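You operate a simulated robot arm through the tools that you are given. There is no shell and no other tool. Be economical: measure what you need, move in short steps, check, and stop when the job is done.

The job below is to be done with a simulated robot arm. You get a single attempt, and the scene is never put back.

Task
Take the beige card and leave it on the top of the narrow stand. Take the silver cup on the top of the dark green bench and put it away on the top of the grey bench. Turn the orange switch to on. Turn the blue gap knob to 0. Put the brass spacer on the top of the blue bench away on the top of the dark green bench. Fetch the small red tray and set it on the back of the black bench. Put the zinc panel on the top of the teal bench away on the top shelf of the stock rack. The order is free. Set down upright: beige card, silver cup.

The check looks at the end state, three seconds after you hand in, the way a careful person would. Anything else that was tipped, shoved, dropped, spilled or broken makes it a failure.

Robot
A 6-joint arm with a four-finger gripper on a trunk, on a base that drives. Base frame: it is fixed to the floor where the robot stands at the start and does not move with it; the origin is under the middle of the robot, x ahead of it, y to its left, z up; the surface under the hand at the start is at about z = 1.05. Lengths are in m, angles in rad, forces in N, time in s.
With the tool pointing down near the work surface it reaches from about 0.16 to 0.92 m from the robot's upright axis, wherever it stands. Its first joint turns from -2.897 to 2.897 rad. Places, roughly: back of the black bench (74x22 cm) [-10.1, 9.72, 0.84]; beige card [0.75, 0, 1]; blue gap knob [-9.9, 8.7, 1.1]; brass spacer (4x4x3 cm) [-9.6, 9, 0.9]; orange switch [-9.6, 7.5, 0.9]; silver cup (8x8x8 cm) [-10.1, 3.6, 0.9]; small red tray (15x11x3 cm) [-9.8, 12.1, 0.9]; top of the dark green bench [-9.8, 3.3, 0.8]; top of the grey bench [-2.8, 13.2, 0.9]; top of the narrow stand [0.5, 3.6, 0.9]; top shelf of the stock rack (72x16 cm) [-5.48, 13.46, 1.34]; zinc panel (22x11x5 cm) [-9.8, 12.5, 0.9]. Payload 3.43 kg.
The tool frame sits at the grasp point between the pads (the TCP): z along the fingers, y along the line on which they close. The tips reach 0.03 m beyond it. The gripper opens to 0.12 m. The gripper's body begins 0.085 m behind the TCP.
Orientation is told as [roll, pitch, yaw] about the base's x, y, z axes, in that order, counted from this pose: with the fingers straight down and closing along the base's y, the tool's x points along the base's -x, its y along +y and its z along -z.

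Tools
- The arm moves only by the tool play_rows. Its argument "rows" is a list of rows, each a list of 2 entries, a list of its own where there are three numbers: the shift along the base's x, y, z in units of 50 mm (1.0 is 50 mm), then the turn, a rotation vector about the base's x, y, z in units of 5 degrees (1.0 is 5 degrees). In form: [[[x, y, z], [rx, ry, rz]], ...]. A call has 1 to 10 rows; each row shifts and turns the commanded pose from where the row before left it. "gripper" is the opening, from 0 (shut) to 1 (fully open), set as the call begins (left out, the last holds). A call with a number of a shift or a turn outside -1 to 1 is refused whole. A row lasts 0.2 s, in which the tool goes at most 0.05 m and 0.15 rad; a call with a longer step from one row to the next is refused whole, and so is a gripper value outside its range. Where a pose cannot be reached the arm comes as near as it can. A force on the tool above 40 N (or 10 N above the force at the start of the call, whichever is more), or a blocked arm, ends the call early, and 0.2 s more pass. Each finger halts on what it meets, pressing with about 28 N; the grip force reading is that of the motor and also rises with nothing between the fingers. The clock runs only during rows and for 0.2 s after the last one: add rows that do not move to give the fingers time. It gives the time, the measured TCP pose, the force on the tool (base axes), the opening and the grip force at its end, in the units of the frame above (readings bear some noise), with the torque about the TCP (base axes, N m) and any sound that the robot's microphone picked up.
- Cameras (640 x 400 px; columns grow to the right, rows downward): "scene" is now at [0.0746, 0.1969, 1.7047]; the picture's right is [-0.05, -1.00, 0.00], its down [-0.33, 0.02, -0.94] and it looks along [0.94, -0.05, -0.34] (base axes); focal length 262 px, centre (320, 200). "wrist" rides on the gripper at [0.071, -0.017, -0.121] in the tool frame; the picture's right is [0.23, 0.97, 0.00], its down [-0.81, 0.19, -0.55] and it looks along [-0.54, 0.13, 0.83] (tool axes); focal length 275 px, centre (320, 200). There is no depth. A picture from a camera that has moved, and an enlarged one, comes with that camera's place and axes in the base frame and with its lens.
- camera(camera): a new picture of that camera. It takes no simulated time.
- slide_trunk(by): slides the trunk up (or, below 0, down) by that many m; the arm and the scene camera ride with it, the base frame stays. It gives what a move gives, with no picture.
- steer(legs): drives the robot by 1 to 6 legs, each [ahead, left, turn to the left] in m, m and rad, along the robot's own axes; the way and the turn of a leg run together, so that a leg with both is an arc; at most 1.5 m and 3.142 rad a leg. The arm and the cameras ride along, it lands a little off, and it stops where it bumps. It gives what a move gives.
- turn_head(pan, tilt): turns the head with the scene camera to pan (to the left, within 2.094 rad either way) and tilt (down, from -0.506 to 1.204), counted from straight ahead of the robot. It gives what a move gives.
- inspect(camera, box): a new picture of the part [left, top, right, bottom] of that camera's present view, enlarged. It takes no simulated time.
- close_job(): hands the job in; it is judged then, once.

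Work in short steps. Places have to be worked out from the pictures, the camera data and where the tool is seen: move nearer, look again, correct. Check each grasp and each placing, and mend what went wrong. You have 186 turns and 156 pictures in all, those below and enlarged ones among them. Open the gripper and draw the arm clear of the work before you hand the job in, unless the task says otherwise; then end with one line.

The tools are called after "Call:" by a JSON object that holds its "fn" and its "kwargs". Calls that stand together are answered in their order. play_rows: Moves the arm, as the interface text tells. Its arguments: {"type":"object","properties":{"rows":{"type":"array"},"gripper":{"type":"number"}},"required":["rows"]} The other tools are called the same way: slide_trunk (by) slides the trunk up or down; steer (legs) drives the base; turn_head (pan, tilt) turns the head that bears the scene camera; camera (camera) takes a picture; inspect (camera, box) takes an enlarged picture of a part of a camera's view; close_job () hands the job in.

At the start:

```text
time: 0.0
ee_pos: [0.5042, 0.1146, 1.2606]
orientation: [0.001, -0.001, 0.0]
wrist_force: [-0.1, -0.8, 0.0]
torque: [-0.01, 0.0, 0.01]
opening: 0.1198
gripper_force: 0.0
trunk travel left (down, up): [-0.25, 0.29]
robot x, y, heading: [0.0011, -0.0007, -0.004]
head pan, tilt: [-0.888, 1.201]
```

scene: 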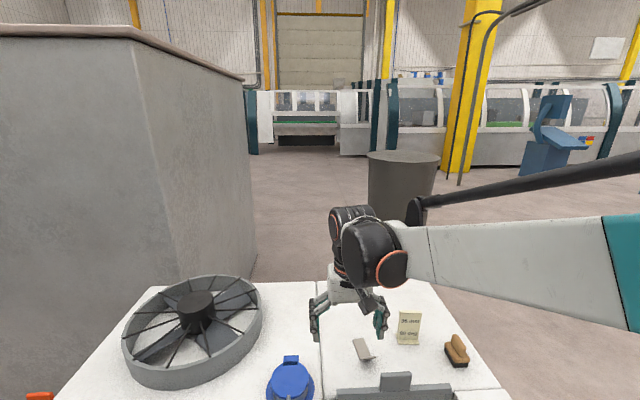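
wrist: 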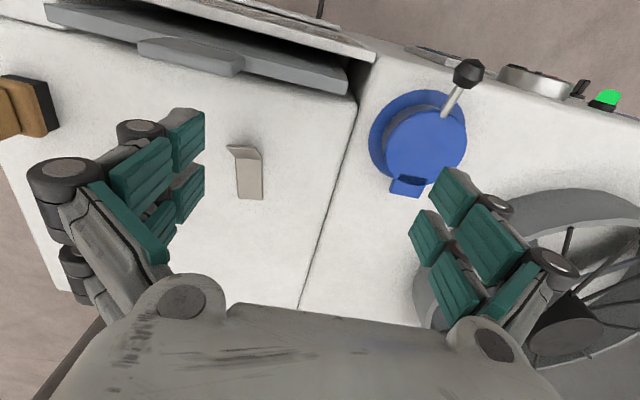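

I'll look closer at the card area in both cameras first.

Call:
{"fn": "inspect", "kwargs": {"camera": "scene", "box": [300, 280, 500, 400]}}

Call:
{"fn": "inspect", "kwargs": {"camera": "wrist", "box": [0, 60, 320, 260]}}

```text
3.20 times, centred on (400, 340) of scene
camera zoom: at [0.0746, 0.1969, 1.7047], right [-0.05, -1.0, 0.0], down [-0.33, 0.02, -0.94], along [0.94, -0.05, -0.34], focal length 840 px, centre (64, -248)
```

zoom: 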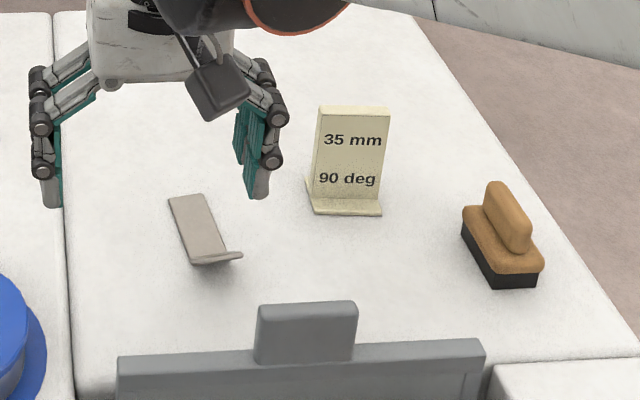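

```text
2.00 times, centred on (160, 160) of wrist
camera zoom: at [0.4315, 0.0986, 1.3811], right [-0.23, 0.97, 0.0], down [0.81, 0.19, 0.55], along [0.54, 0.13, -0.83], focal length 551 px, centre (640, 280)
```

zoom: 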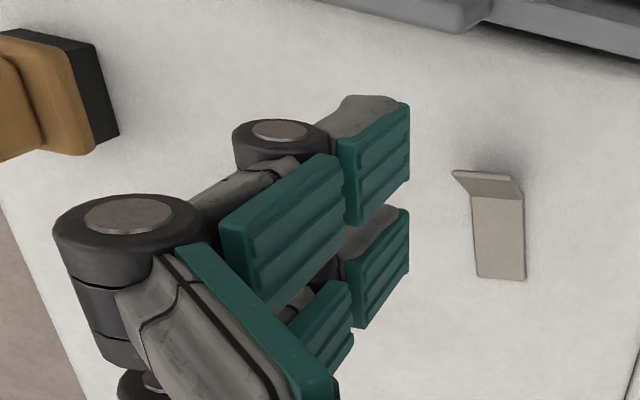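

The text card stands at about (0.65, -0.09), its panel facing the robot. I'll move over it while turning the gripper 90° so the fingers close through its thickness.

Call:
{"fn": "play_rows", "kwargs": {"rows": [[[0.17, -0.22, 0], [0, 0, 1]], [[0.17, -0.22, 0], [0, 0, 1]], [[0.17, -0.22, 0], [0, 0, 1]], [[0.17, -0.22, 0], [0, 0, 1]], [[0.17, -0.22, 0], [0, 0, 1]], [[0.17, -0.22, 0], [0, 0, 1]], [[0.17, -0.22, 0], [0, 0, 1]], [[0.17, -0.22, 0], [0, 0, 1]], [[0.17, -0.22, 0], [0, 0, 1]]]}}

Call:
{"fn": "play_rows", "kwargs": {"rows": [[[0.17, -0.22, 0], [0, 0, 1]], [[0.17, -0.22, 0], [0, 0, 1]], [[0.17, -0.22, 0], [0, 0, 1]], [[0.17, -0.22, 0], [0, 0, 1]], [[0.17, -0.22, 0], [0, 0, 1]], [[0.17, -0.22, 0], [0, 0, 1]], [[0.17, -0.22, 0], [0, 0, 1]], [[0.17, -0.22, 0], [0, 0, 1]], [[0.17, -0.22, 0], [0, 0, 1]]]}}

Call:
{"fn": "camera", "kwargs": {"camera": "wrist"}}

Call:
{"fn": "camera", "kwargs": {"camera": "scene"}}

```text
time: 2.0
ee_pos: [0.5807, 0.0151, 1.2607]
orientation: [0.001, 0.0, 0.786]
wrist_force: [-0.3, -0.7, -0.2]
torque: [0.02, 0.05, -0.01]
opening: 0.1202
gripper_force: 0.0
trunk travel left (down, up): [-0.25, 0.29]
robot x, y, heading: [-0.0005, -0.0054, -0.001]
head pan, tilt: [-0.888, 1.201]
```

```text
time: 4.0
ee_pos: [0.6563, -0.0823, 1.2592]
orientation: [0.001, -0.001, 1.571]
wrist_force: [-0.3, -0.4, 0.0]
torque: [0.01, -0.05, -0.01]
opening: 0.1198
gripper_force: 0.1
trunk travel left (down, up): [-0.25, 0.29]
robot x, y, heading: [-0.0011, -0.0024, 0.003]
head pan, tilt: [-0.888, 1.201]
```

```text
151 pictures are left
camera wrist: at [0.6728, -0.154, 1.3802], right [-0.97, -0.23, 0.0], down [-0.19, 0.81, 0.55], along [-0.13, 0.54, -0.83], focal length 275 px, centre (320, 200)
```

wrist: 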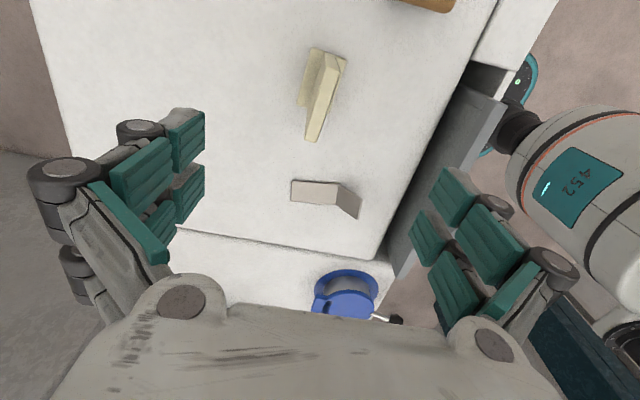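

```text
150 pictures are left
camera scene: at [0.017, 0.1579, 1.6365], right [-0.78, -0.63, 0.0], down [-0.59, 0.72, -0.36], along [0.23, -0.28, -0.93], focal length 262 px, centre (320, 200)
```

scene: 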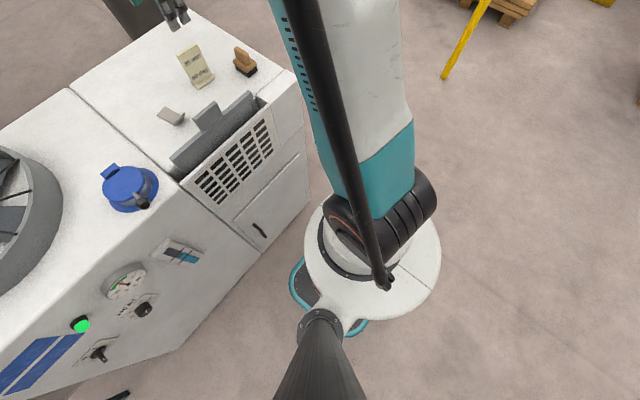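

The wrist camera now sees the card near centre; I'll enlarge it to read which side the foot is on.

Call:
{"fn": "inspect", "kwargs": {"camera": "wrist", "box": [240, 20, 400, 120]}}

Call:
{"fn": "inspect", "kwargs": {"camera": "scene", "box": [120, 0, 280, 100]}}

```text
4.00 times, centred on (320, 70) of wrist
camera zoom: at [0.6728, -0.154, 1.3802], right [-0.97, -0.23, 0.0], down [-0.19, 0.81, 0.55], along [-0.13, 0.54, -0.83], focal length 1101 px, centre (320, 720)
```

zoom: 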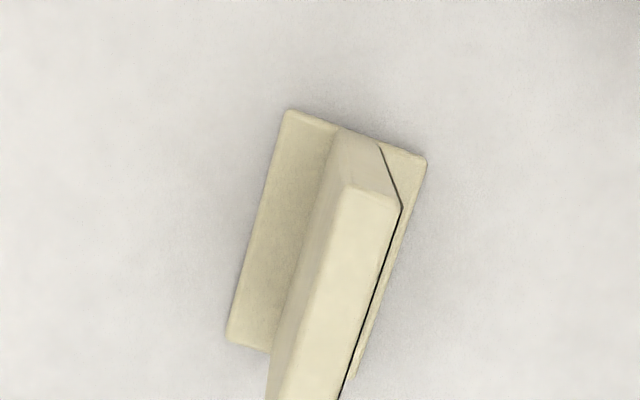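

```text
4.00 times, centred on (200, 50) of scene
camera zoom: at [0.017, 0.1579, 1.6365], right [-0.78, -0.63, 0.0], down [-0.59, 0.72, -0.36], along [0.23, -0.28, -0.93], focal length 1050 px, centre (800, 800)
```

zoom: 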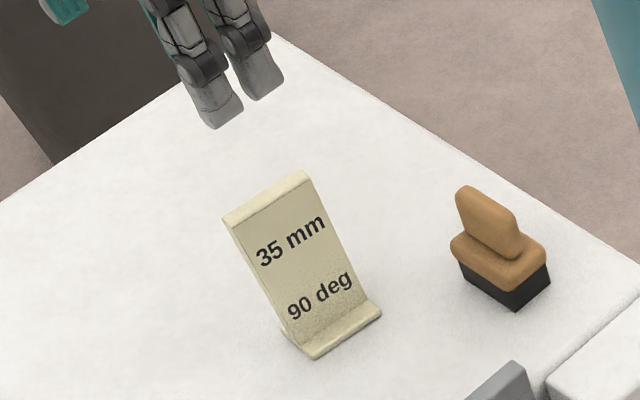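

The card is a panel on a foot centred about (0.656, -0.095), aligned with y. I descend to about 1.105 and close.

Call:
{"fn": "play_rows", "kwargs": {"rows": [[[0, -0.26, 0], [0, 0, 0]], [[0, 0, -0.6], [0, 0, 0]], [[0, 0, -0.6], [0, 0, 0]], [[0, 0, -0.6], [0, 0, 0]], [[0, 0, -0.6], [0, 0, 0]], [[0, 0, -0.6], [0, 0, 0]], [[0, 0, 0], [0, 0, 0]]], "gripper": 0.7}}

Call:
{"fn": "camera", "kwargs": {"camera": "wrist"}}

Call:
{"fn": "camera", "kwargs": {"camera": "scene"}}

```text
time: 5.6
ee_pos: [0.6546, -0.0954, 1.1111]
orientation: [-0.002, 0.0, 1.571]
wrist_force: [-0.3, -0.1, 0.2]
torque: [0.0, 0.01, 0.0]
opening: 0.084
gripper_force: 0.0
trunk travel left (down, up): [-0.25, 0.29]
robot x, y, heading: [0.0039, 0.0008, -0.003]
head pan, tilt: [-0.888, 1.201]
```

```text
147 pictures are left
camera wrist: at [0.6702, -0.1672, 1.2316], right [-0.97, -0.23, 0.0], down [-0.19, 0.81, 0.55], along [-0.13, 0.54, -0.83], focal length 275 px, centre (320, 200)
```

wrist: 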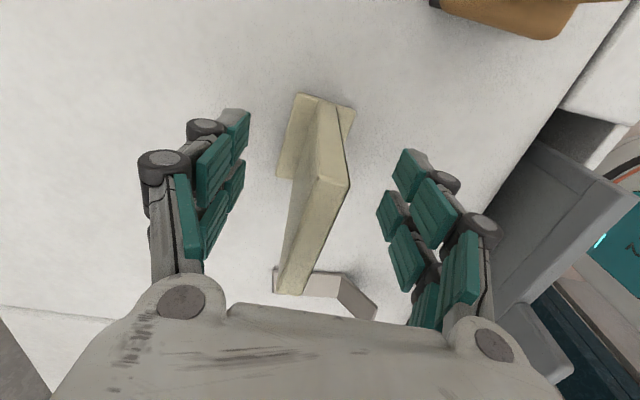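

```text
146 pictures are left
camera scene: at [0.0169, 0.1582, 1.6365], right [-0.78, -0.63, 0.0], down [-0.59, 0.72, -0.36], along [0.23, -0.28, -0.93], focal length 262 px, centre (320, 200)
```

scene: 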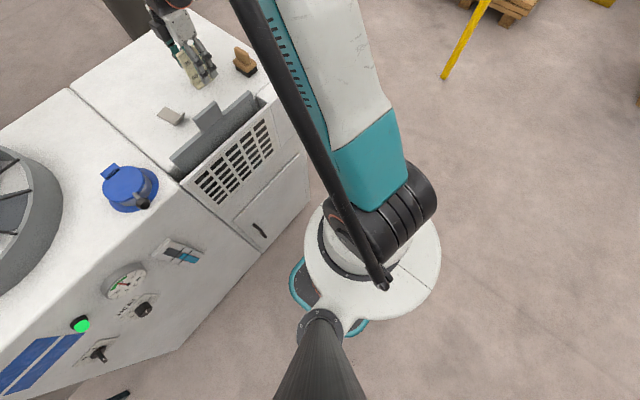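

The panel is centred between the fingers and the tips are above the foot. Closing now.

Call:
{"fn": "play_rows", "kwargs": {"rows": [[[0, 0, 0], [0, 0, 0]], [[0, 0, 0], [0, 0, 0]], [[0, 0, 0], [0, 0, 0]], [[0, 0, 0], [0, 0, 0]]], "gripper": 0}}

Call:
{"fn": "play_rows", "kwargs": {"rows": [[[0, 0, 0.5], [0, 0, 0]], [[0, 0, 1], [0, 0, 0]], [[0, 0, 1], [0, 0, 0]], [[0, 0, 1], [0, 0, 0]], [[0, 0, 0], [0, 0, 0]]]}}

Call:
{"fn": "camera", "kwargs": {"camera": "wrist"}}

```text
time: 6.6
ee_pos: [0.6548, -0.0962, 1.1112]
orientation: [0.0, 0.001, 1.571]
wrist_force: [-0.4, -0.3, 0.7]
torque: [-0.01, 0.02, 0.02]
opening: 0.0114
gripper_force: 28.1
trunk travel left (down, up): [-0.25, 0.29]
robot x, y, heading: [-0.0013, 0.0033, 0.002]
head pan, tilt: [-0.888, 1.201]
```

```text
time: 7.8
ee_pos: [0.6565, -0.0949, 1.2854]
orientation: [0.001, -0.001, 1.571]
wrist_force: [-1.0, -0.4, 0.3]
torque: [0.02, -0.02, 0.02]
opening: 0.0112
gripper_force: 28.0
trunk travel left (down, up): [-0.25, 0.29]
robot x, y, heading: [-0.0004, -0.0021, -0.0]
head pan, tilt: [-0.888, 1.201]
```

```text
145 pictures are left
camera wrist: at [0.6718, -0.1646, 1.4048], right [-0.97, -0.23, 0.0], down [-0.19, 0.81, 0.55], along [-0.13, 0.54, -0.83], focal length 275 px, centre (320, 200)
```

wrist: 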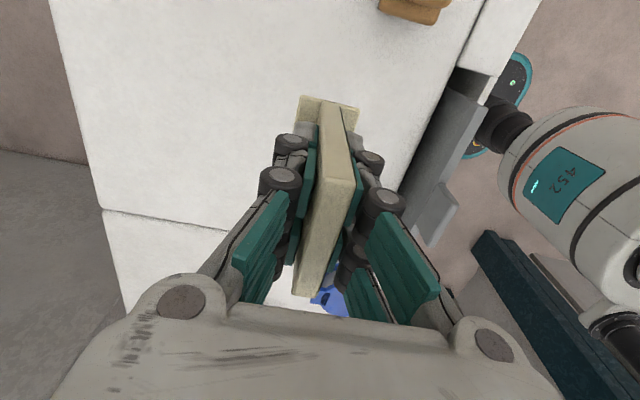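

Card is firmly held (11 mm opening). Now look around to find the route to the narrow stand.

Call:
{"fn": "turn_head", "kwargs": {"pan": 1.57, "tilt": 0.35}}

Call:
{"fn": "camera", "kwargs": {"camera": "scene"}}

Call:
{"fn": "turn_head", "kwargs": {"pan": 0.6, "tilt": 0.35}}

Call:
{"fn": "camera", "kwargs": {"camera": "scene"}}

```text
time: 10.0
ee_pos: [0.6555, -0.094, 1.2827]
orientation: [-0.002, -0.001, 1.569]
wrist_force: [-0.3, -0.2, -0.1]
torque: [0.04, -0.02, 0.01]
opening: 0.0112
gripper_force: 28.2
trunk travel left (down, up): [-0.25, 0.29]
robot x, y, heading: [0.0016, -0.0006, -0.001]
head pan, tilt: [1.571, 0.351]
```

```text
144 pictures are left
camera scene: at [-0.0183, 0.2947, 1.7039], right [1.0, 0.0, 0.0], down [0.0, -0.34, -0.94], along [0.0, 0.94, -0.34], focal length 262 px, centre (320, 200)
```

scene: 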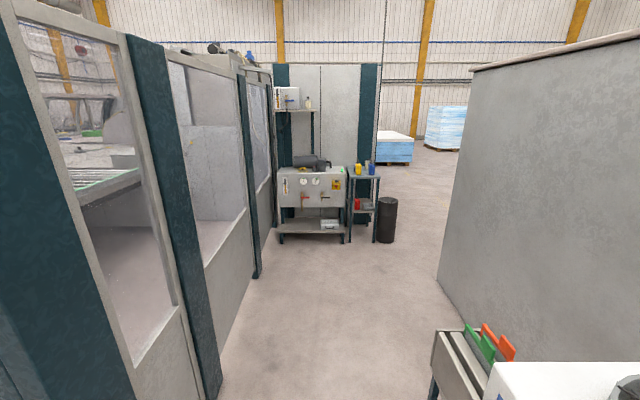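

```text
time: 11.3
ee_pos: [0.656, -0.0939, 1.2834]
orientation: [0.001, 0.0, 1.569]
wrist_force: [-0.2, -1.1, -0.6]
torque: [-0.01, -0.01, 0.02]
opening: 0.0112
gripper_force: 27.8
trunk travel left (down, up): [-0.25, 0.29]
robot x, y, heading: [0.0002, 0.0008, 0.003]
head pan, tilt: [0.6, 0.351]
```

```text
143 pictures are left
camera scene: at [0.0585, 0.2543, 1.7039], right [0.57, -0.82, 0.0], down [-0.28, -0.19, -0.94], along [0.77, 0.53, -0.34], focal length 262 px, centre (320, 200)
```

scene: 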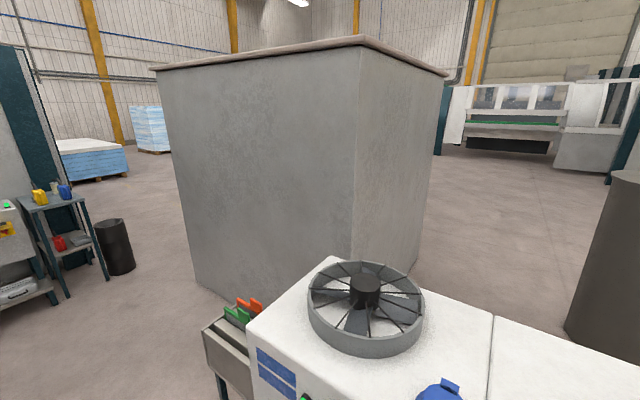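

The stand (with yellow and blue items) is at about (0.55, 3.6); the corridor at x≈0 is clear. I tuck the arm up a bit, then turn left.

Call:
{"fn": "play_rows", "kwargs": {"rows": [[[0, 0, 0.9], [0, 0, 0]], [[0, 0, 0.9], [0, 0, 0]], [[-0.8, 0.3, 0], [0, 0, 0]], [[-0.8, 0.3, 0], [0, 0, 0]], [[-0.8, 0.3, 0], [0, 0, 0]], [[-0.8, 0.3, 0], [0, 0, 0]], [[-0.8, 0.3, 0], [0, 0, 0]], [[0, 0, 0], [0, 0, 0]]]}}

Call:
{"fn": "steer", "kwargs": {"legs": [[0, 0, 1.5708]]}}

Call:
{"fn": "turn_head", "kwargs": {"pan": 0, "tilt": 0.45}}

Call:
{"fn": "camera", "kwargs": {"camera": "scene"}}

```text
time: 13.1
ee_pos: [0.4563, -0.0204, 1.3758]
orientation: [0.001, 0.0, 1.572]
wrist_force: [0.0, 0.9, -0.3]
torque: [-0.03, 0.03, 0.0]
opening: 0.0112
gripper_force: 28.0
trunk travel left (down, up): [-0.25, 0.29]
robot x, y, heading: [0.0005, 0.0014, -0.005]
head pan, tilt: [0.6, 0.351]
```

```text
time: 17.4
ee_pos: [0.0106, 0.4577, 1.3758]
orientation: [-0.001, 0.0, -3.119]
wrist_force: [0.8, -0.1, -0.4]
torque: [0.02, -0.02, 0.0]
opening: 0.0113
gripper_force: 28.3
trunk travel left (down, up): [-0.25, 0.29]
robot x, y, heading: [0.0015, 0.0005, 1.592]
head pan, tilt: [0.6, 0.351]
```

```text
time: 18.4
ee_pos: [0.0099, 0.4572, 1.3762]
orientation: [0.0, 0.001, -3.12]
wrist_force: [0.1, -0.1, -0.6]
torque: [0.0, -0.02, 0.01]
opening: 0.0115
gripper_force: 28.0
trunk travel left (down, up): [-0.25, 0.29]
robot x, y, heading: [-0.0006, 0.0003, 1.591]
head pan, tilt: [0.0, 0.45]
```

```text
142 pictures are left
camera scene: at [-0.2004, 0.0691, 1.6947], right [1.0, 0.02, 0.0], down [0.01, -0.44, -0.9], along [-0.02, 0.9, -0.44], focal length 262 px, centre (320, 200)
```

scene: 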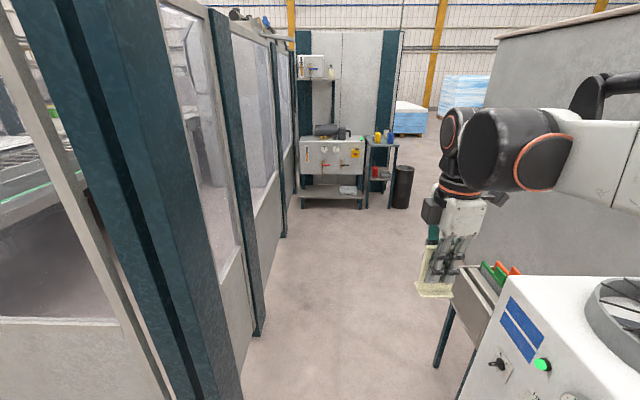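

Corridor clear; drive forward in the corridor and then shift right toward the stand.

Call:
{"fn": "steer", "kwargs": {"legs": [[1.5, 0, -0.02], [0.5, 0, 0], [0.5, -0.3, 0]]}}

Call:
{"fn": "camera", "kwargs": {"camera": "scene"}}

```text
time: 31.3
ee_pos: [0.31, 2.9666, 1.3759]
orientation: [0.001, 0.0, -3.141]
wrist_force: [0.0, -0.5, -0.4]
torque: [0.01, -0.01, -0.02]
opening: 0.0116
gripper_force: 28.5
trunk travel left (down, up): [-0.25, 0.29]
robot x, y, heading: [0.288, 2.5111, 1.576]
head pan, tilt: [0.0, 0.45]
```

```text
141 pictures are left
camera scene: at [0.091, 2.5842, 1.6947], right [1.0, 0.0, 0.0], down [0.0, -0.44, -0.9], along [0.0, 0.9, -0.44], focal length 262 px, centre (320, 200)
```

scene: 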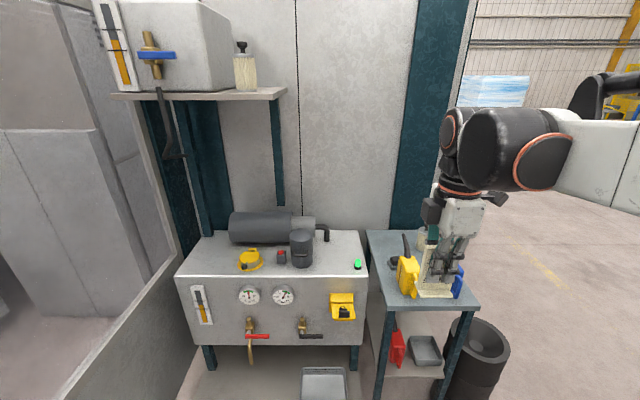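

The stand top is partly hidden by the hand. I enlarge it, and take a wrist view.

Call:
{"fn": "inspect", "kwargs": {"camera": "scene", "box": [350, 210, 510, 310]}}

Call:
{"fn": "camera", "kwargs": {"camera": "wrist"}}

```text
4.00 times, centred on (430, 260) of scene
camera zoom: at [0.091, 2.5842, 1.6947], right [1.0, 0.0, 0.0], down [0.0, -0.44, -0.9], along [0.0, 0.9, -0.44], focal length 1050 px, centre (-120, -40)
```

zoom: 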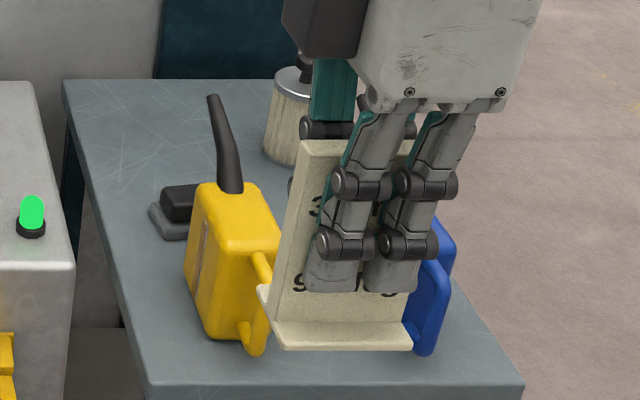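

```text
139 pictures are left
camera wrist: at [0.3807, 2.9846, 1.4964], right [0.23, -0.97, 0.0], down [-0.81, -0.19, 0.55], along [-0.54, -0.13, -0.83], focal length 275 px, centre (320, 200)
```

wrist: 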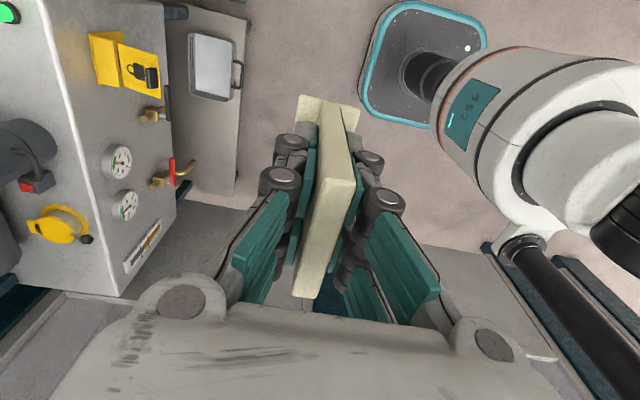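

I move the hand to the left so the whole stand top can be seen.

Call:
{"fn": "play_rows", "kwargs": {"rows": [[[-1, 0, 0], [0, 0, 0]], [[-1, 0, 0], [0, 0, 0]], [[-1, 0, 0], [0, 0, 0]], [[-1, 0, 0], [0, 0, 0]], [[-1, 0, 0], [0, 0, 0]], [[-1, 0, 0], [0, 0, 0]], [[0, 0, 0], [0, 0, 0]]]}}

Call:
{"fn": "inspect", "kwargs": {"camera": "scene", "box": [350, 210, 510, 310]}}

```text
time: 32.9
ee_pos: [0.0176, 2.973, 1.3769]
orientation: [0.001, 0.0, 3.124]
wrist_force: [0.2, 0.2, 0.9]
torque: [0.01, -0.02, 0.0]
opening: 0.0114
gripper_force: 27.8
trunk travel left (down, up): [-0.25, 0.29]
robot x, y, heading: [0.2889, 2.5091, 1.57]
head pan, tilt: [0.0, 0.45]
```

```text
4.00 times, centred on (430, 260) of scene
camera zoom: at [0.0703, 2.5799, 1.6918], right [0.97, 0.23, 0.0], down [0.11, -0.45, -0.89], along [-0.2, 0.86, -0.46], focal length 1050 px, centre (-120, -40)
```

zoom: 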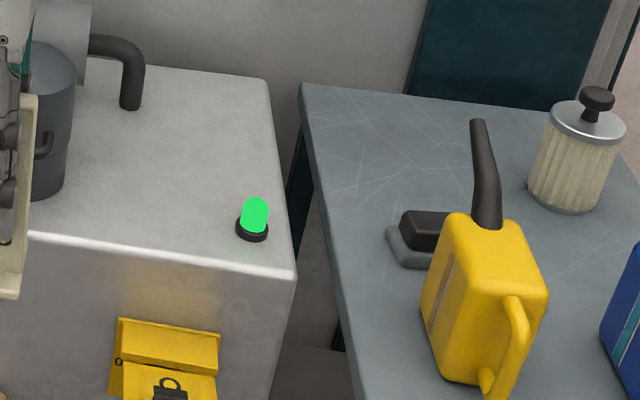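

Call:
{"fn": "inspect", "kwargs": {"camera": "scene", "box": [400, 200, 608, 330]}}

```text
3.08 times, centred on (504, 265) of scene
camera zoom: at [0.0703, 2.5799, 1.6918], right [0.97, 0.23, 0.0], down [0.11, -0.45, -0.89], along [-0.2, 0.86, -0.46], focal length 808 px, centre (-246, 0)
```

zoom: 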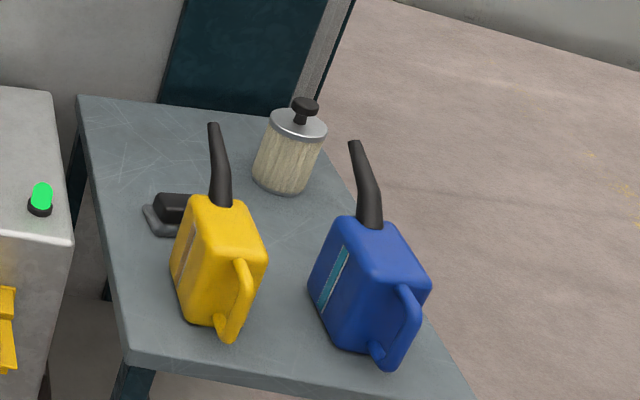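

Free spot: back-left of the stand, about (0.45, 3.71), top z≈0.9. I bring the arm back in front and drive nearer.

Call:
{"fn": "play_rows", "kwargs": {"rows": [[[1, 0, 0], [0, 0, 0]], [[1, 0, 0], [0, 0, 0]], [[1, 0, 0], [0, 0, 0]], [[1, 0, 0], [0, 0, 0]], [[1, 0, 0], [0, 0, 0]], [[1, 0, 0], [0, 0, 0]], [[0, 0, 0], [0, 0, 0]]]}}

Call:
{"fn": "steer", "kwargs": {"legs": [[0, -0.17, 0], [0.42, 0, 0]]}}

Call:
{"fn": "turn_head", "kwargs": {"pan": -0.3, "tilt": 0.7}}

Call:
{"fn": "camera", "kwargs": {"camera": "scene"}}

```text
time: 34.5
ee_pos: [0.3093, 2.9678, 1.3752]
orientation: [0.0, 0.0, -3.139]
wrist_force: [0.0, 0.5, -0.8]
torque: [0.01, -0.01, 0.0]
opening: 0.0115
gripper_force: 28.5
trunk travel left (down, up): [-0.25, 0.29]
robot x, y, heading: [0.2855, 2.5126, 1.571]
head pan, tilt: [0.0, 0.45]
```

```text
time: 38.1
ee_pos: [0.468, 3.387, 1.376]
orientation: [0.0, 0.001, -3.131]
wrist_force: [-0.3, 0.7, -0.2]
torque: [-0.01, -0.03, 0.02]
opening: 0.0115
gripper_force: 28.5
trunk travel left (down, up): [-0.25, 0.29]
robot x, y, heading: [0.4535, 2.9261, 1.58]
head pan, tilt: [0.0, 0.45]
```

```text
time: 38.9
ee_pos: [0.4675, 3.3875, 1.3764]
orientation: [-0.001, 0.0, -3.13]
wrist_force: [-0.3, 0.7, -0.8]
torque: [0.0, -0.01, 0.0]
opening: 0.0112
gripper_force: 28.2
trunk travel left (down, up): [-0.25, 0.29]
robot x, y, heading: [0.4519, 2.9314, 1.585]
head pan, tilt: [-0.3, 0.7]
```

```text
136 pictures are left
camera scene: at [0.2715, 2.9932, 1.6777], right [0.98, -0.21, 0.0], down [-0.12, -0.58, -0.8], along [0.17, 0.78, -0.6], focal length 262 px, centre (320, 200)
```

scene: 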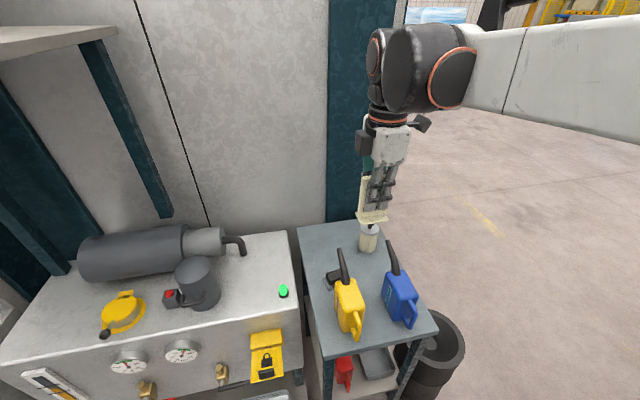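

Spot confirmed at pixel (324,246), left of the jar. Move the card above it at (0.445, 3.705) and descend partly.

Call:
{"fn": "play_rows", "kwargs": {"rows": [[[-0.06, 0.9, 0], [0, 0, 0]], [[-0.06, 0.9, 0], [0, 0, 0]], [[-0.06, 0.9, 0], [0, 0, 0]], [[-0.06, 0.9, 0], [0, 0, 0]], [[-0.06, 0.9, 0], [0, 0, 0]], [[-0.06, 0.9, 0], [0, 0, 0]], [[-0.06, 0.95, 0], [0, 0, 0]], [[0, 0, -0.9], [0, 0, 0]], [[0, 0, -0.9], [0, 0, 0]], [[0, 0, -0.9], [0, 0, 0]]]}}

Call:
{"fn": "play_rows", "kwargs": {"rows": [[[0, 0, -0.9], [0, 0, 0]], [[0, 0, -0.9], [0, 0, 0]], [[0, 0, -0.9], [0, 0, 0]], [[0, 0, -0.9], [0, 0, 0]], [[0, 0, 0], [0, 0, 0]]]}}

Call:
{"fn": "camera", "kwargs": {"camera": "scene"}}

Call:
{"fn": "camera", "kwargs": {"camera": "wrist"}}

```text
time: 41.1
ee_pos: [0.4461, 3.7027, 1.2404]
orientation: [0.0, -0.001, -3.131]
wrist_force: [-0.6, 0.7, -1.0]
torque: [-0.04, 0.01, 0.0]
opening: 0.0115
gripper_force: 28.2
trunk travel left (down, up): [-0.25, 0.29]
robot x, y, heading: [0.4506, 2.9296, 1.582]
head pan, tilt: [-0.3, 0.7]
```

```text
time: 42.3
ee_pos: [0.4494, 3.7052, 1.0589]
orientation: [-0.001, -0.002, -3.132]
wrist_force: [-0.5, 0.0, -0.2]
torque: [-0.03, 0.01, 0.02]
opening: 0.0114
gripper_force: 28.2
trunk travel left (down, up): [-0.25, 0.29]
robot x, y, heading: [0.4523, 2.9273, 1.579]
head pan, tilt: [-0.3, 0.7]
```

```text
135 pictures are left
camera scene: at [0.2776, 2.9896, 1.6725], right [0.96, -0.29, 0.0], down [-0.18, -0.62, -0.76], along [0.22, 0.73, -0.64], focal length 262 px, centre (320, 200)
```

scene: 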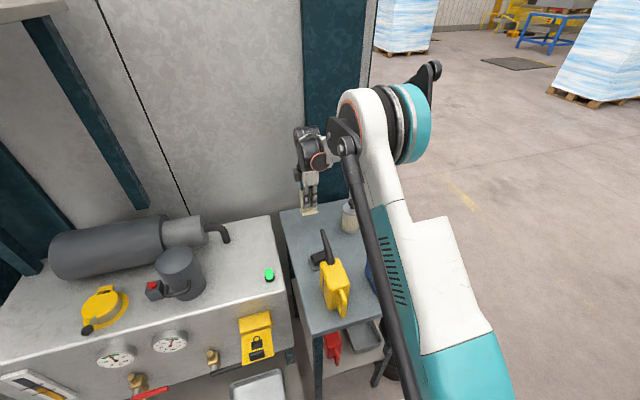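

```text
134 pictures are left
camera wrist: at [0.5188, 3.7234, 1.1796], right [0.24, -0.97, 0.0], down [-0.81, -0.2, 0.55], along [-0.54, -0.13, -0.83], focal length 275 px, centre (320, 200)
```

wrist: 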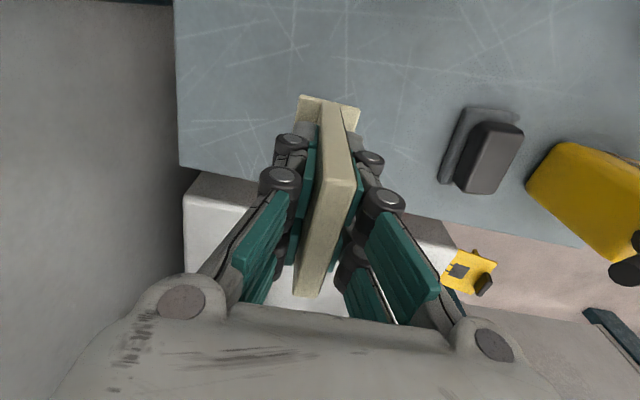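

Well inside the stand top. Descend slowly until contact.

Call:
{"fn": "play_rows", "kwargs": {"rows": [[[0, 0, -0.8], [0, 0, 0]], [[0, 0, -0.6], [0, 0, 0]], [[0, 0, -0.2], [0, 0, 0]], [[0, 0, -0.1], [0, 0, 0]], [[0, 0, 0], [0, 0, 0]]]}}

Call:
{"fn": "inspect", "kwargs": {"camera": "scene", "box": [260, 160, 380, 235]}}

```text
time: 43.5
ee_pos: [0.4477, 3.7047, 0.9776]
orientation: [0.001, 0.0, -3.131]
wrist_force: [-0.8, 0.6, -0.1]
torque: [0.01, 0.04, -0.03]
opening: 0.0114
gripper_force: 27.8
trunk travel left (down, up): [-0.25, 0.29]
robot x, y, heading: [0.4532, 2.9256, 1.585]
head pan, tilt: [-0.3, 0.7]
```

```text
5.33 times, centred on (320, 198) of scene
camera zoom: at [0.2776, 2.9897, 1.6725], right [0.96, -0.29, 0.0], down [-0.18, -0.62, -0.76], along [0.22, 0.73, -0.64], focal length 1400 px, centre (320, 213)
```

zoom: 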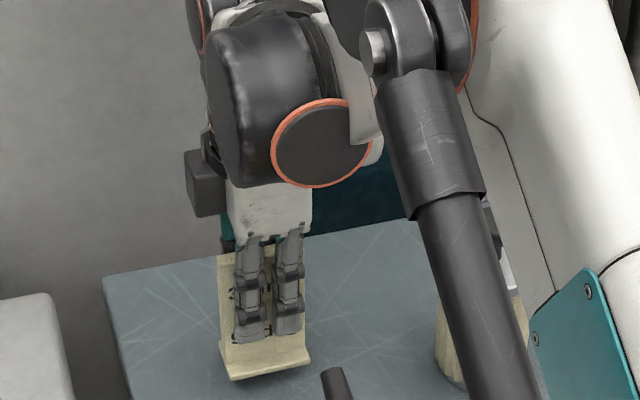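

Still slightly above; keep lowering in 5 mm steps until contact force shows.

Call:
{"fn": "play_rows", "kwargs": {"rows": [[[0, 0, -0.1], [0, 0, 0]], [[0, 0, -0.1], [0, 0, 0]], [[0, 0, -0.06], [0, 0, 0]], [[0, 0, 0], [0, 0, 0]]]}}

```text
time: 44.5
ee_pos: [0.447, 3.7036, 0.9644]
orientation: [0.0, -0.001, -3.13]
wrist_force: [-0.3, 1.0, 0.3]
torque: [0.0, 0.0, 0.01]
opening: 0.0112
gripper_force: 27.7
trunk travel left (down, up): [-0.25, 0.29]
robot x, y, heading: [0.4502, 2.9294, 1.582]
head pan, tilt: [-0.3, 0.7]
```

Call:
{"fn": "play_rows", "kwargs": {"rows": [[[0, 0, -0.06], [0, 0, 0]], [[0, 0, -0.04], [0, 0, 0]], [[0, 0, 0], [0, 0, 0]]]}}

Call:
{"fn": "inspect", "kwargs": {"camera": "scene", "box": [280, 180, 360, 230]}}

```text
time: 45.3
ee_pos: [0.4473, 3.7019, 0.959]
orientation: [-0.002, 0.0, -3.131]
wrist_force: [0.3, 8.4, 22.5]
torque: [0.25, -0.03, 0.02]
opening: 0.0111
gripper_force: 28.2
trunk travel left (down, up): [-0.25, 0.29]
robot x, y, heading: [0.4547, 2.9288, 1.587]
head pan, tilt: [-0.3, 0.7]
```

```text
8.00 times, centred on (320, 205) of scene
camera zoom: at [0.2777, 2.9882, 1.6727], right [0.96, -0.29, 0.0], down [-0.18, -0.62, -0.77], along [0.22, 0.73, -0.64], focal length 2100 px, centre (320, 160)
```

zoom: 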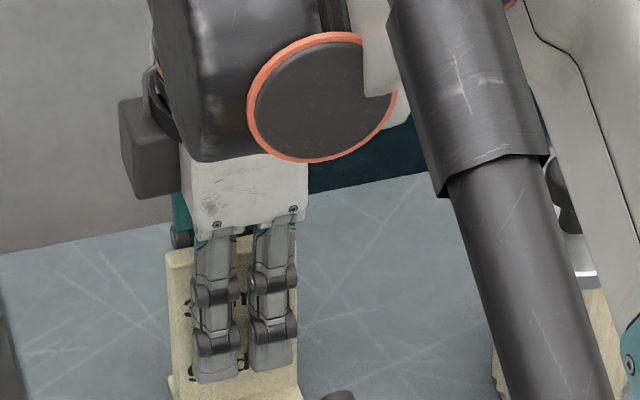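

Contact made (22 N). Ease 2 mm, open, and rise straight up.

Call:
{"fn": "play_rows", "kwargs": {"rows": [[[0, 0, 0.03], [0, 0, 0]], [[0, 0, 0], [0, 0, 0]]]}}

Call:
{"fn": "play_rows", "kwargs": {"rows": [[[0, 0, 0], [0, 0, 0]], [[0, 0, 0], [0, 0, 0]], [[0, 0, 0], [0, 0, 0]]], "gripper": 0.5}}

Call:
{"fn": "play_rows", "kwargs": {"rows": [[[0, 0, 0.5], [0, 0, 0]], [[0, 0, 0.9], [0, 0, 0]], [[0, 0, 0.9], [0, 0, 0]], [[0, 0, 0.9], [0, 0, 0]], [[0, 0, 0.9], [0, 0, 0]], [[0, 0, 0.9], [0, 0, 0]], [[0, 0, 0.9], [0, 0, 0]], [[0, 0, 0.9], [0, 0, 0]]]}}

Call:
{"fn": "camera", "kwargs": {"camera": "wrist"}}

Call:
{"fn": "camera", "kwargs": {"camera": "scene"}}

```text
time: 45.9
ee_pos: [0.4476, 3.7025, 0.9592]
orientation: [0.001, 0.0, -3.131]
wrist_force: [0.2, 1.8, 7.7]
torque: [0.02, -0.03, -0.02]
opening: 0.0113
gripper_force: 28.1
trunk travel left (down, up): [-0.25, 0.29]
robot x, y, heading: [0.451, 2.9297, 1.573]
head pan, tilt: [-0.3, 0.7]
```

```text
time: 46.7
ee_pos: [0.4472, 3.7025, 0.9592]
orientation: [0.0, 0.0, -3.131]
wrist_force: [-0.7, -0.3, 0.0]
torque: [0.01, 0.0, 0.05]
opening: 0.0598
gripper_force: 0.0
trunk travel left (down, up): [-0.25, 0.29]
robot x, y, heading: [0.449, 2.9291, 1.584]
head pan, tilt: [-0.3, 0.7]
```

```text
time: 48.5
ee_pos: [0.4462, 3.7028, 1.3024]
orientation: [0.0, 0.001, -3.132]
wrist_force: [0.2, -0.4, -0.1]
torque: [-0.01, 0.01, -0.02]
opening: 0.06
gripper_force: 0.0
trunk travel left (down, up): [-0.25, 0.29]
robot x, y, heading: [0.4555, 2.932, 1.583]
head pan, tilt: [-0.3, 0.7]
```

```text
131 pictures are left
camera wrist: at [0.5165, 3.7218, 1.4218], right [0.24, -0.97, 0.0], down [-0.81, -0.2, 0.55], along [-0.54, -0.13, -0.83], focal length 275 px, centre (320, 200)
```

wrist: 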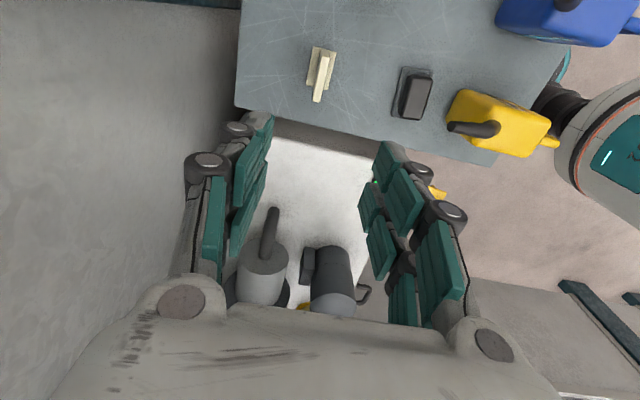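

```text
130 pictures are left
camera scene: at [0.2775, 2.9892, 1.6725], right [0.96, -0.29, 0.0], down [-0.18, -0.62, -0.77], along [0.22, 0.73, -0.64], focal length 262 px, centre (320, 200)
```

scene: 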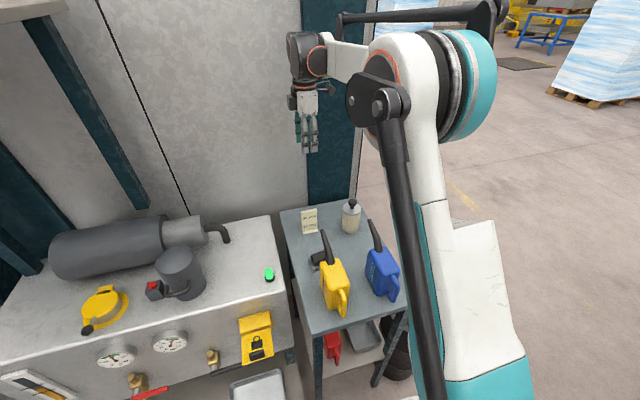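

Card stands upright on the stand. Retract the arm, back off, and look around for the route west.

Call:
{"fn": "play_rows", "kwargs": {"rows": [[[0, -0.9, 0.15], [0, 0, 0]], [[0, -0.9, 0.15], [0, 0, 0]], [[0, -0.9, 0.15], [0, 0, 0]], [[0, -0.9, 0.15], [0, 0, 0]], [[0, -0.9, 0.15], [0, 0, 0]], [[0, -0.9, 0.15], [0, 0, 0]], [[0, -0.9, 0.15], [0, 0, 0]], [[0, -0.9, 0.15], [0, 0, 0]], [[0, 0, 0], [0, 0, 0]]]}}

Call:
{"fn": "steer", "kwargs": {"legs": [[-0.5, -0.2, 0]]}}

Call:
{"fn": "turn_head", "kwargs": {"pan": -0.75, "tilt": 0.2}}

Call:
{"fn": "camera", "kwargs": {"camera": "scene"}}

Call:
{"fn": "turn_head", "kwargs": {"pan": 1.9, "tilt": 0.2}}

Call:
{"fn": "camera", "kwargs": {"camera": "scene"}}

```text
time: 50.5
ee_pos: [0.4467, 3.3446, 1.3592]
orientation: [0.001, 0.002, -3.13]
wrist_force: [-0.1, 0.5, 0.3]
torque: [0.0, 0.01, 0.02]
opening: 0.0598
gripper_force: 0.0
trunk travel left (down, up): [-0.25, 0.29]
robot x, y, heading: [0.4535, 2.9274, 1.581]
head pan, tilt: [-0.3, 0.7]
```

```text
time: 53.6
ee_pos: [0.6489, 2.8388, 1.3589]
orientation: [0.0, 0.001, -3.129]
wrist_force: [-0.5, -0.3, -0.3]
torque: [0.01, 0.02, -0.01]
opening: 0.0601
gripper_force: 0.0
trunk travel left (down, up): [-0.25, 0.29]
robot x, y, heading: [0.6542, 2.4251, 1.582]
head pan, tilt: [-0.3, 0.7]
```

```text
time: 54.6
ee_pos: [0.6486, 2.8399, 1.3595]
orientation: [0.0, -0.001, -3.131]
wrist_force: [0.7, 1.5, 0.1]
torque: [-0.01, -0.02, 0.04]
opening: 0.0599
gripper_force: 0.1
trunk travel left (down, up): [-0.25, 0.29]
robot x, y, heading: [0.6553, 2.4246, 1.581]
head pan, tilt: [-0.75, 0.201]
```

```text
129 pictures are left
camera scene: at [0.5324, 2.4562, 1.7162], right [0.57, -0.82, 0.0], down [-0.18, -0.12, -0.98], along [0.8, 0.56, -0.22], focal length 262 px, centre (320, 200)
```

scene: 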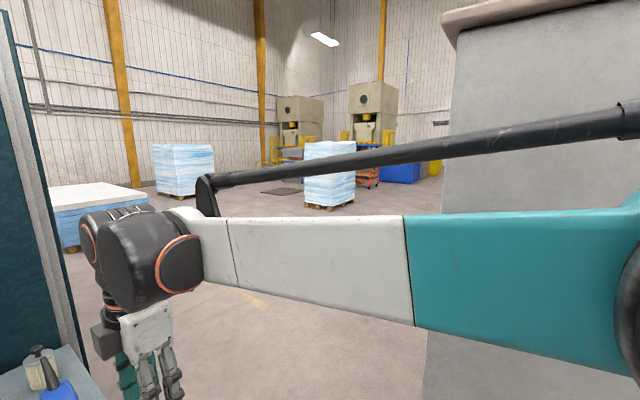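

```text
time: 57.0
ee_pos: [0.6483, 2.8393, 1.3584]
orientation: [0.001, -0.001, -3.13]
wrist_force: [0.1, -0.6, 0.2]
torque: [-0.01, -0.01, 0.04]
opening: 0.0597
gripper_force: 0.0
trunk travel left (down, up): [-0.25, 0.29]
robot x, y, heading: [0.654, 2.4222, 1.576]
head pan, tilt: [1.901, 0.201]
```

```text
128 pictures are left
camera scene: at [0.532, 2.4566, 1.7175], right [0.58, -0.82, 0.0], down [-0.17, -0.12, -0.98], along [0.8, 0.56, -0.2], focal length 262 px, centre (320, 200)
```

scene: 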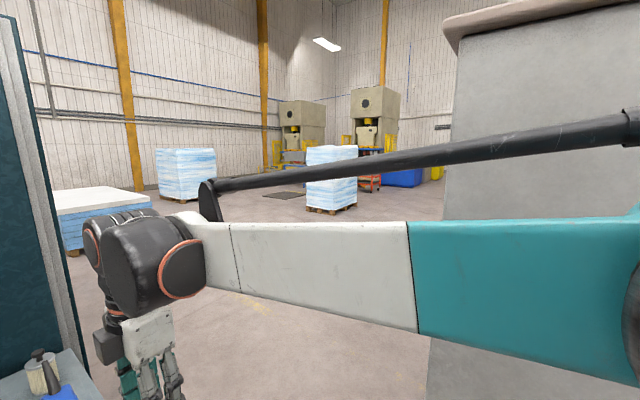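

The last picture looks stale; I take it again.

Call:
{"fn": "camera", "kwargs": {"camera": "scene"}}

```text
127 pictures are left
camera scene: at [0.532, 2.4566, 1.7175], right [0.58, -0.82, 0.0], down [-0.17, -0.12, -0.98], along [0.8, 0.56, -0.2], focal length 262 px, centre (320, 200)
```

scene: 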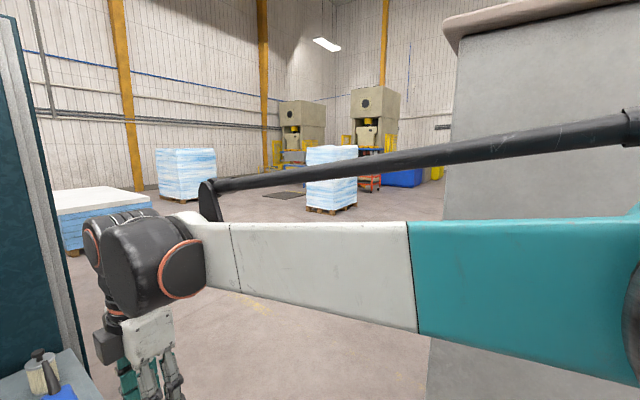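

Head camera did not follow the pan; I retry with a smaller pan.

Call:
{"fn": "turn_head", "kwargs": {"pan": 1.0, "tilt": 0.25}}

Call:
{"fn": "camera", "kwargs": {"camera": "scene"}}

```text
time: 58.1
ee_pos: [0.6486, 2.84, 1.3593]
orientation: [0.0, 0.0, -3.132]
wrist_force: [0.1, 0.9, 0.0]
torque: [0.02, -0.01, 0.01]
opening: 0.0602
gripper_force: 0.1
trunk travel left (down, up): [-0.25, 0.29]
robot x, y, heading: [0.6524, 2.4239, 1.581]
head pan, tilt: [1.0, 0.25]
```

```text
126 pictures are left
camera scene: at [0.532, 2.4567, 1.7175], right [0.58, -0.82, 0.0], down [-0.17, -0.12, -0.98], along [0.8, 0.57, -0.2], focal length 262 px, centre (320, 200)
```

scene: 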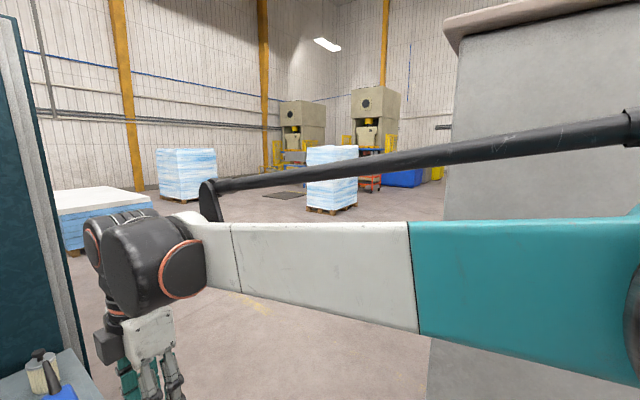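

Reading says 1.0 but the view has not changed. Let some time pass and check again.

Call:
{"fn": "play_rows", "kwargs": {"rows": [[[0, 0, 0], [0, 0, 0]], [[0, 0, 0], [0, 0, 0]], [[0, 0, 0], [0, 0, 0]]]}}

Call:
{"fn": "turn_head", "kwargs": {"pan": 0.3, "tilt": 0.5}}

Call:
{"fn": "inspect", "kwargs": {"camera": "scene", "box": [0, 0, 640, 400]}}

```text
time: 59.0
ee_pos: [0.6496, 2.8407, 1.3598]
orientation: [0.002, -0.001, -3.129]
wrist_force: [0.7, 0.1, 0.1]
torque: [0.04, 0.0, -0.02]
opening: 0.0601
gripper_force: 0.0
trunk travel left (down, up): [-0.25, 0.29]
robot x, y, heading: [0.6535, 2.4226, 1.578]
head pan, tilt: [1.0, 0.25]
```

```text
time: 60.0
ee_pos: [0.6489, 2.8393, 1.358]
orientation: [0.001, 0.001, -3.129]
wrist_force: [0.9, 0.5, -0.3]
torque: [0.0, -0.04, 0.03]
opening: 0.0599
gripper_force: 0.0
trunk travel left (down, up): [-0.25, 0.29]
robot x, y, heading: [0.6548, 2.4219, 1.582]
head pan, tilt: [0.3, 0.499]
```

```text
1.00 times, centred on (320, 200) of scene (not enlarged: the box is as wide or as high as the picture)
camera zoom: at [0.5319, 2.4569, 1.7163], right [0.58, -0.82, 0.0], down [-0.18, -0.12, -0.98], along [0.8, 0.56, -0.22], focal length 262 px, centre (320, 200)
```

zoom: 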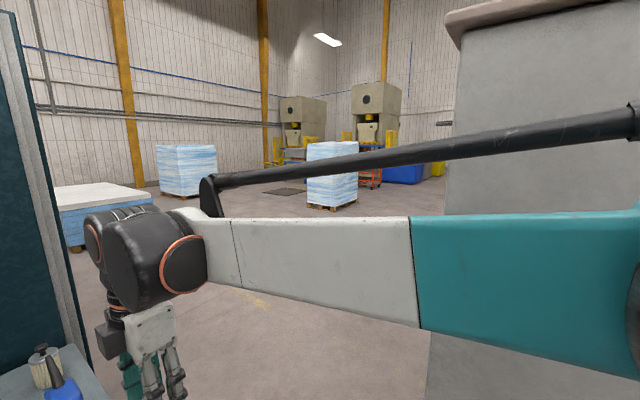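

The head seems jammed against the arm's elbow. I extend the arm a bit to free it.

Call:
{"fn": "play_rows", "kwargs": {"rows": [[[0, 0.9, 0], [0, 0, 0]], [[0, 0.9, 0], [0, 0, 0]], [[0, 0.9, 0], [0, 0, 0]], [[0, 0.9, 0], [0, 0, 0]], [[0, 0, 0], [0, 0, 0]]]}}

Call:
{"fn": "turn_head", "kwargs": {"pan": 1.2, "tilt": 0.25}}

Call:
{"fn": "camera", "kwargs": {"camera": "scene"}}

```text
time: 61.2
ee_pos: [0.6494, 3.0181, 1.359]
orientation: [0.0, 0.0, -3.131]
wrist_force: [-0.6, -0.7, -1.4]
torque: [-0.05, -0.01, 0.01]
opening: 0.0598
gripper_force: 0.1
trunk travel left (down, up): [-0.25, 0.29]
robot x, y, heading: [0.6541, 2.4225, 1.579]
head pan, tilt: [0.3, 0.499]
```

```text
time: 62.4
ee_pos: [0.6501, 3.0178, 1.3591]
orientation: [0.0, 0.001, -3.132]
wrist_force: [-0.2, -0.8, -0.7]
torque: [0.01, -0.01, -0.03]
opening: 0.06
gripper_force: 0.1
trunk travel left (down, up): [-0.25, 0.29]
robot x, y, heading: [0.6566, 2.423, 1.58]
head pan, tilt: [1.201, 0.25]
```

```text
124 pictures are left
camera scene: at [0.3685, 2.4361, 1.7133], right [0.35, 0.94, 0.0], down [0.23, -0.09, -0.97], along [-0.91, 0.34, -0.25], focal length 262 px, centre (320, 200)
```

scene: 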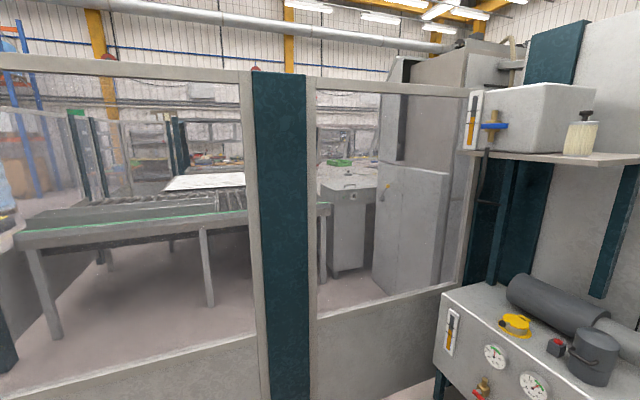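

Head freed. Look further back-left, and later elsewhere, to find the way round the enclosed cell.

Call:
{"fn": "turn_head", "kwargs": {"pan": 2.09, "tilt": 0.25}}

Call:
{"fn": "camera", "kwargs": {"camera": "scene"}}

Call:
{"fn": "turn_head", "kwargs": {"pan": -0.55, "tilt": 0.5}}

Call:
{"fn": "camera", "kwargs": {"camera": "scene"}}

```text
time: 63.6
ee_pos: [0.6494, 3.0171, 1.3585]
orientation: [-0.001, -0.002, -3.131]
wrist_force: [0.8, -0.6, -0.1]
torque: [0.02, 0.0, 0.02]
opening: 0.0602
gripper_force: 0.1
trunk travel left (down, up): [-0.25, 0.29]
robot x, y, heading: [0.656, 2.4236, 1.581]
head pan, tilt: [2.089, 0.25]
```

```text
123 pictures are left
camera scene: at [0.3752, 2.356, 1.7133], right [-0.5, 0.86, 0.0], down [0.21, 0.12, -0.97], along [-0.84, -0.49, -0.25], focal length 262 px, centre (320, 200)
```

scene: 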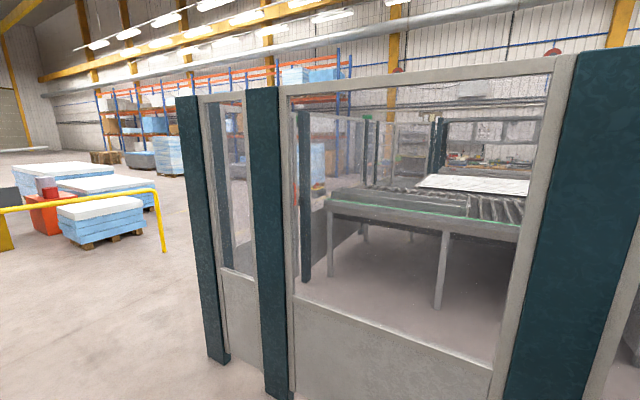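

```text
time: 66.0
ee_pos: [0.6508, 3.018, 1.3592]
orientation: [0.002, 0.001, -3.131]
wrist_force: [0.1, -0.2, 0.0]
torque: [0.01, -0.03, 0.01]
opening: 0.0599
gripper_force: 0.1
trunk travel left (down, up): [-0.25, 0.29]
robot x, y, heading: [0.6522, 2.4213, 1.578]
head pan, tilt: [-0.55, 0.499]
```

```text
122 pictures are left
camera scene: at [0.5025, 2.4812, 1.6902], right [0.86, -0.51, 0.0], down [-0.25, -0.41, -0.88], along [0.45, 0.75, -0.48], focal length 262 px, centre (320, 200)
```

scene: 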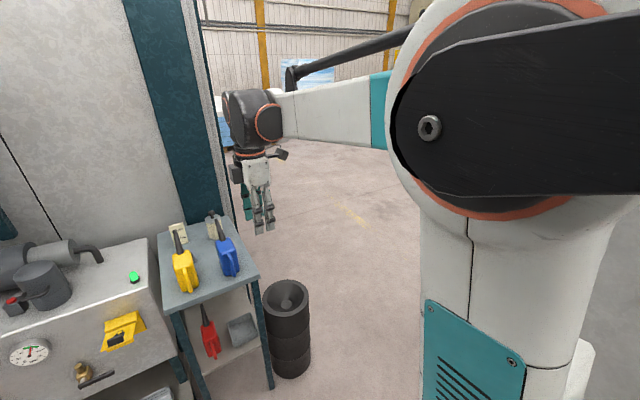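

The open floor lies south and west of the cell (its corner is near (-0.7, 0.9)). I go back to the start point and turn west.

Call:
{"fn": "steer", "kwargs": {"legs": [[0, 0.68, 0], [-1.5, 0, 0], [-1.15, 0, 0], [0, 0, 1.5608]]}}

Call:
{"fn": "turn_head", "kwargs": {"pan": 0, "tilt": 0.3}}

Call:
{"fn": "camera", "kwargs": {"camera": "scene"}}

```text
time: 86.1
ee_pos: [-0.5298, -0.2786, 1.3588]
orientation: [0.0, 0.001, -1.501]
wrist_force: [-0.4, 1.3, -0.5]
torque: [-0.01, -0.01, 0.01]
opening: 0.0603
gripper_force: 0.1
trunk travel left (down, up): [-0.25, 0.29]
robot x, y, heading: [0.0641, -0.2397, -3.074]
head pan, tilt: [-0.55, 0.499]
```

```text
time: 87.1
ee_pos: [-0.5293, -0.2787, 1.3582]
orientation: [-0.001, 0.001, -1.5]
wrist_force: [0.9, -0.5, -0.1]
torque: [-0.01, 0.01, -0.01]
opening: 0.06
gripper_force: 0.1
trunk travel left (down, up): [-0.25, 0.29]
robot x, y, heading: [0.0657, -0.2393, -3.074]
head pan, tilt: [0.0, 0.3]
```

```text
121 pictures are left
camera scene: at [0.0056, -0.4422, 1.7086], right [-0.07, 1.0, 0.0], down [0.3, 0.02, -0.96], along [-0.95, -0.07, -0.3], focal length 262 px, centre (320, 200)
```

scene: 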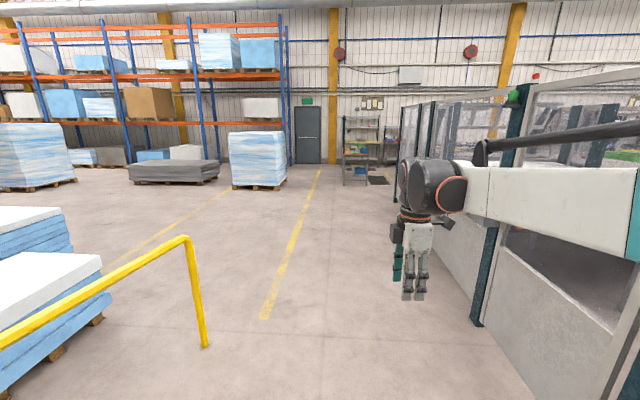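

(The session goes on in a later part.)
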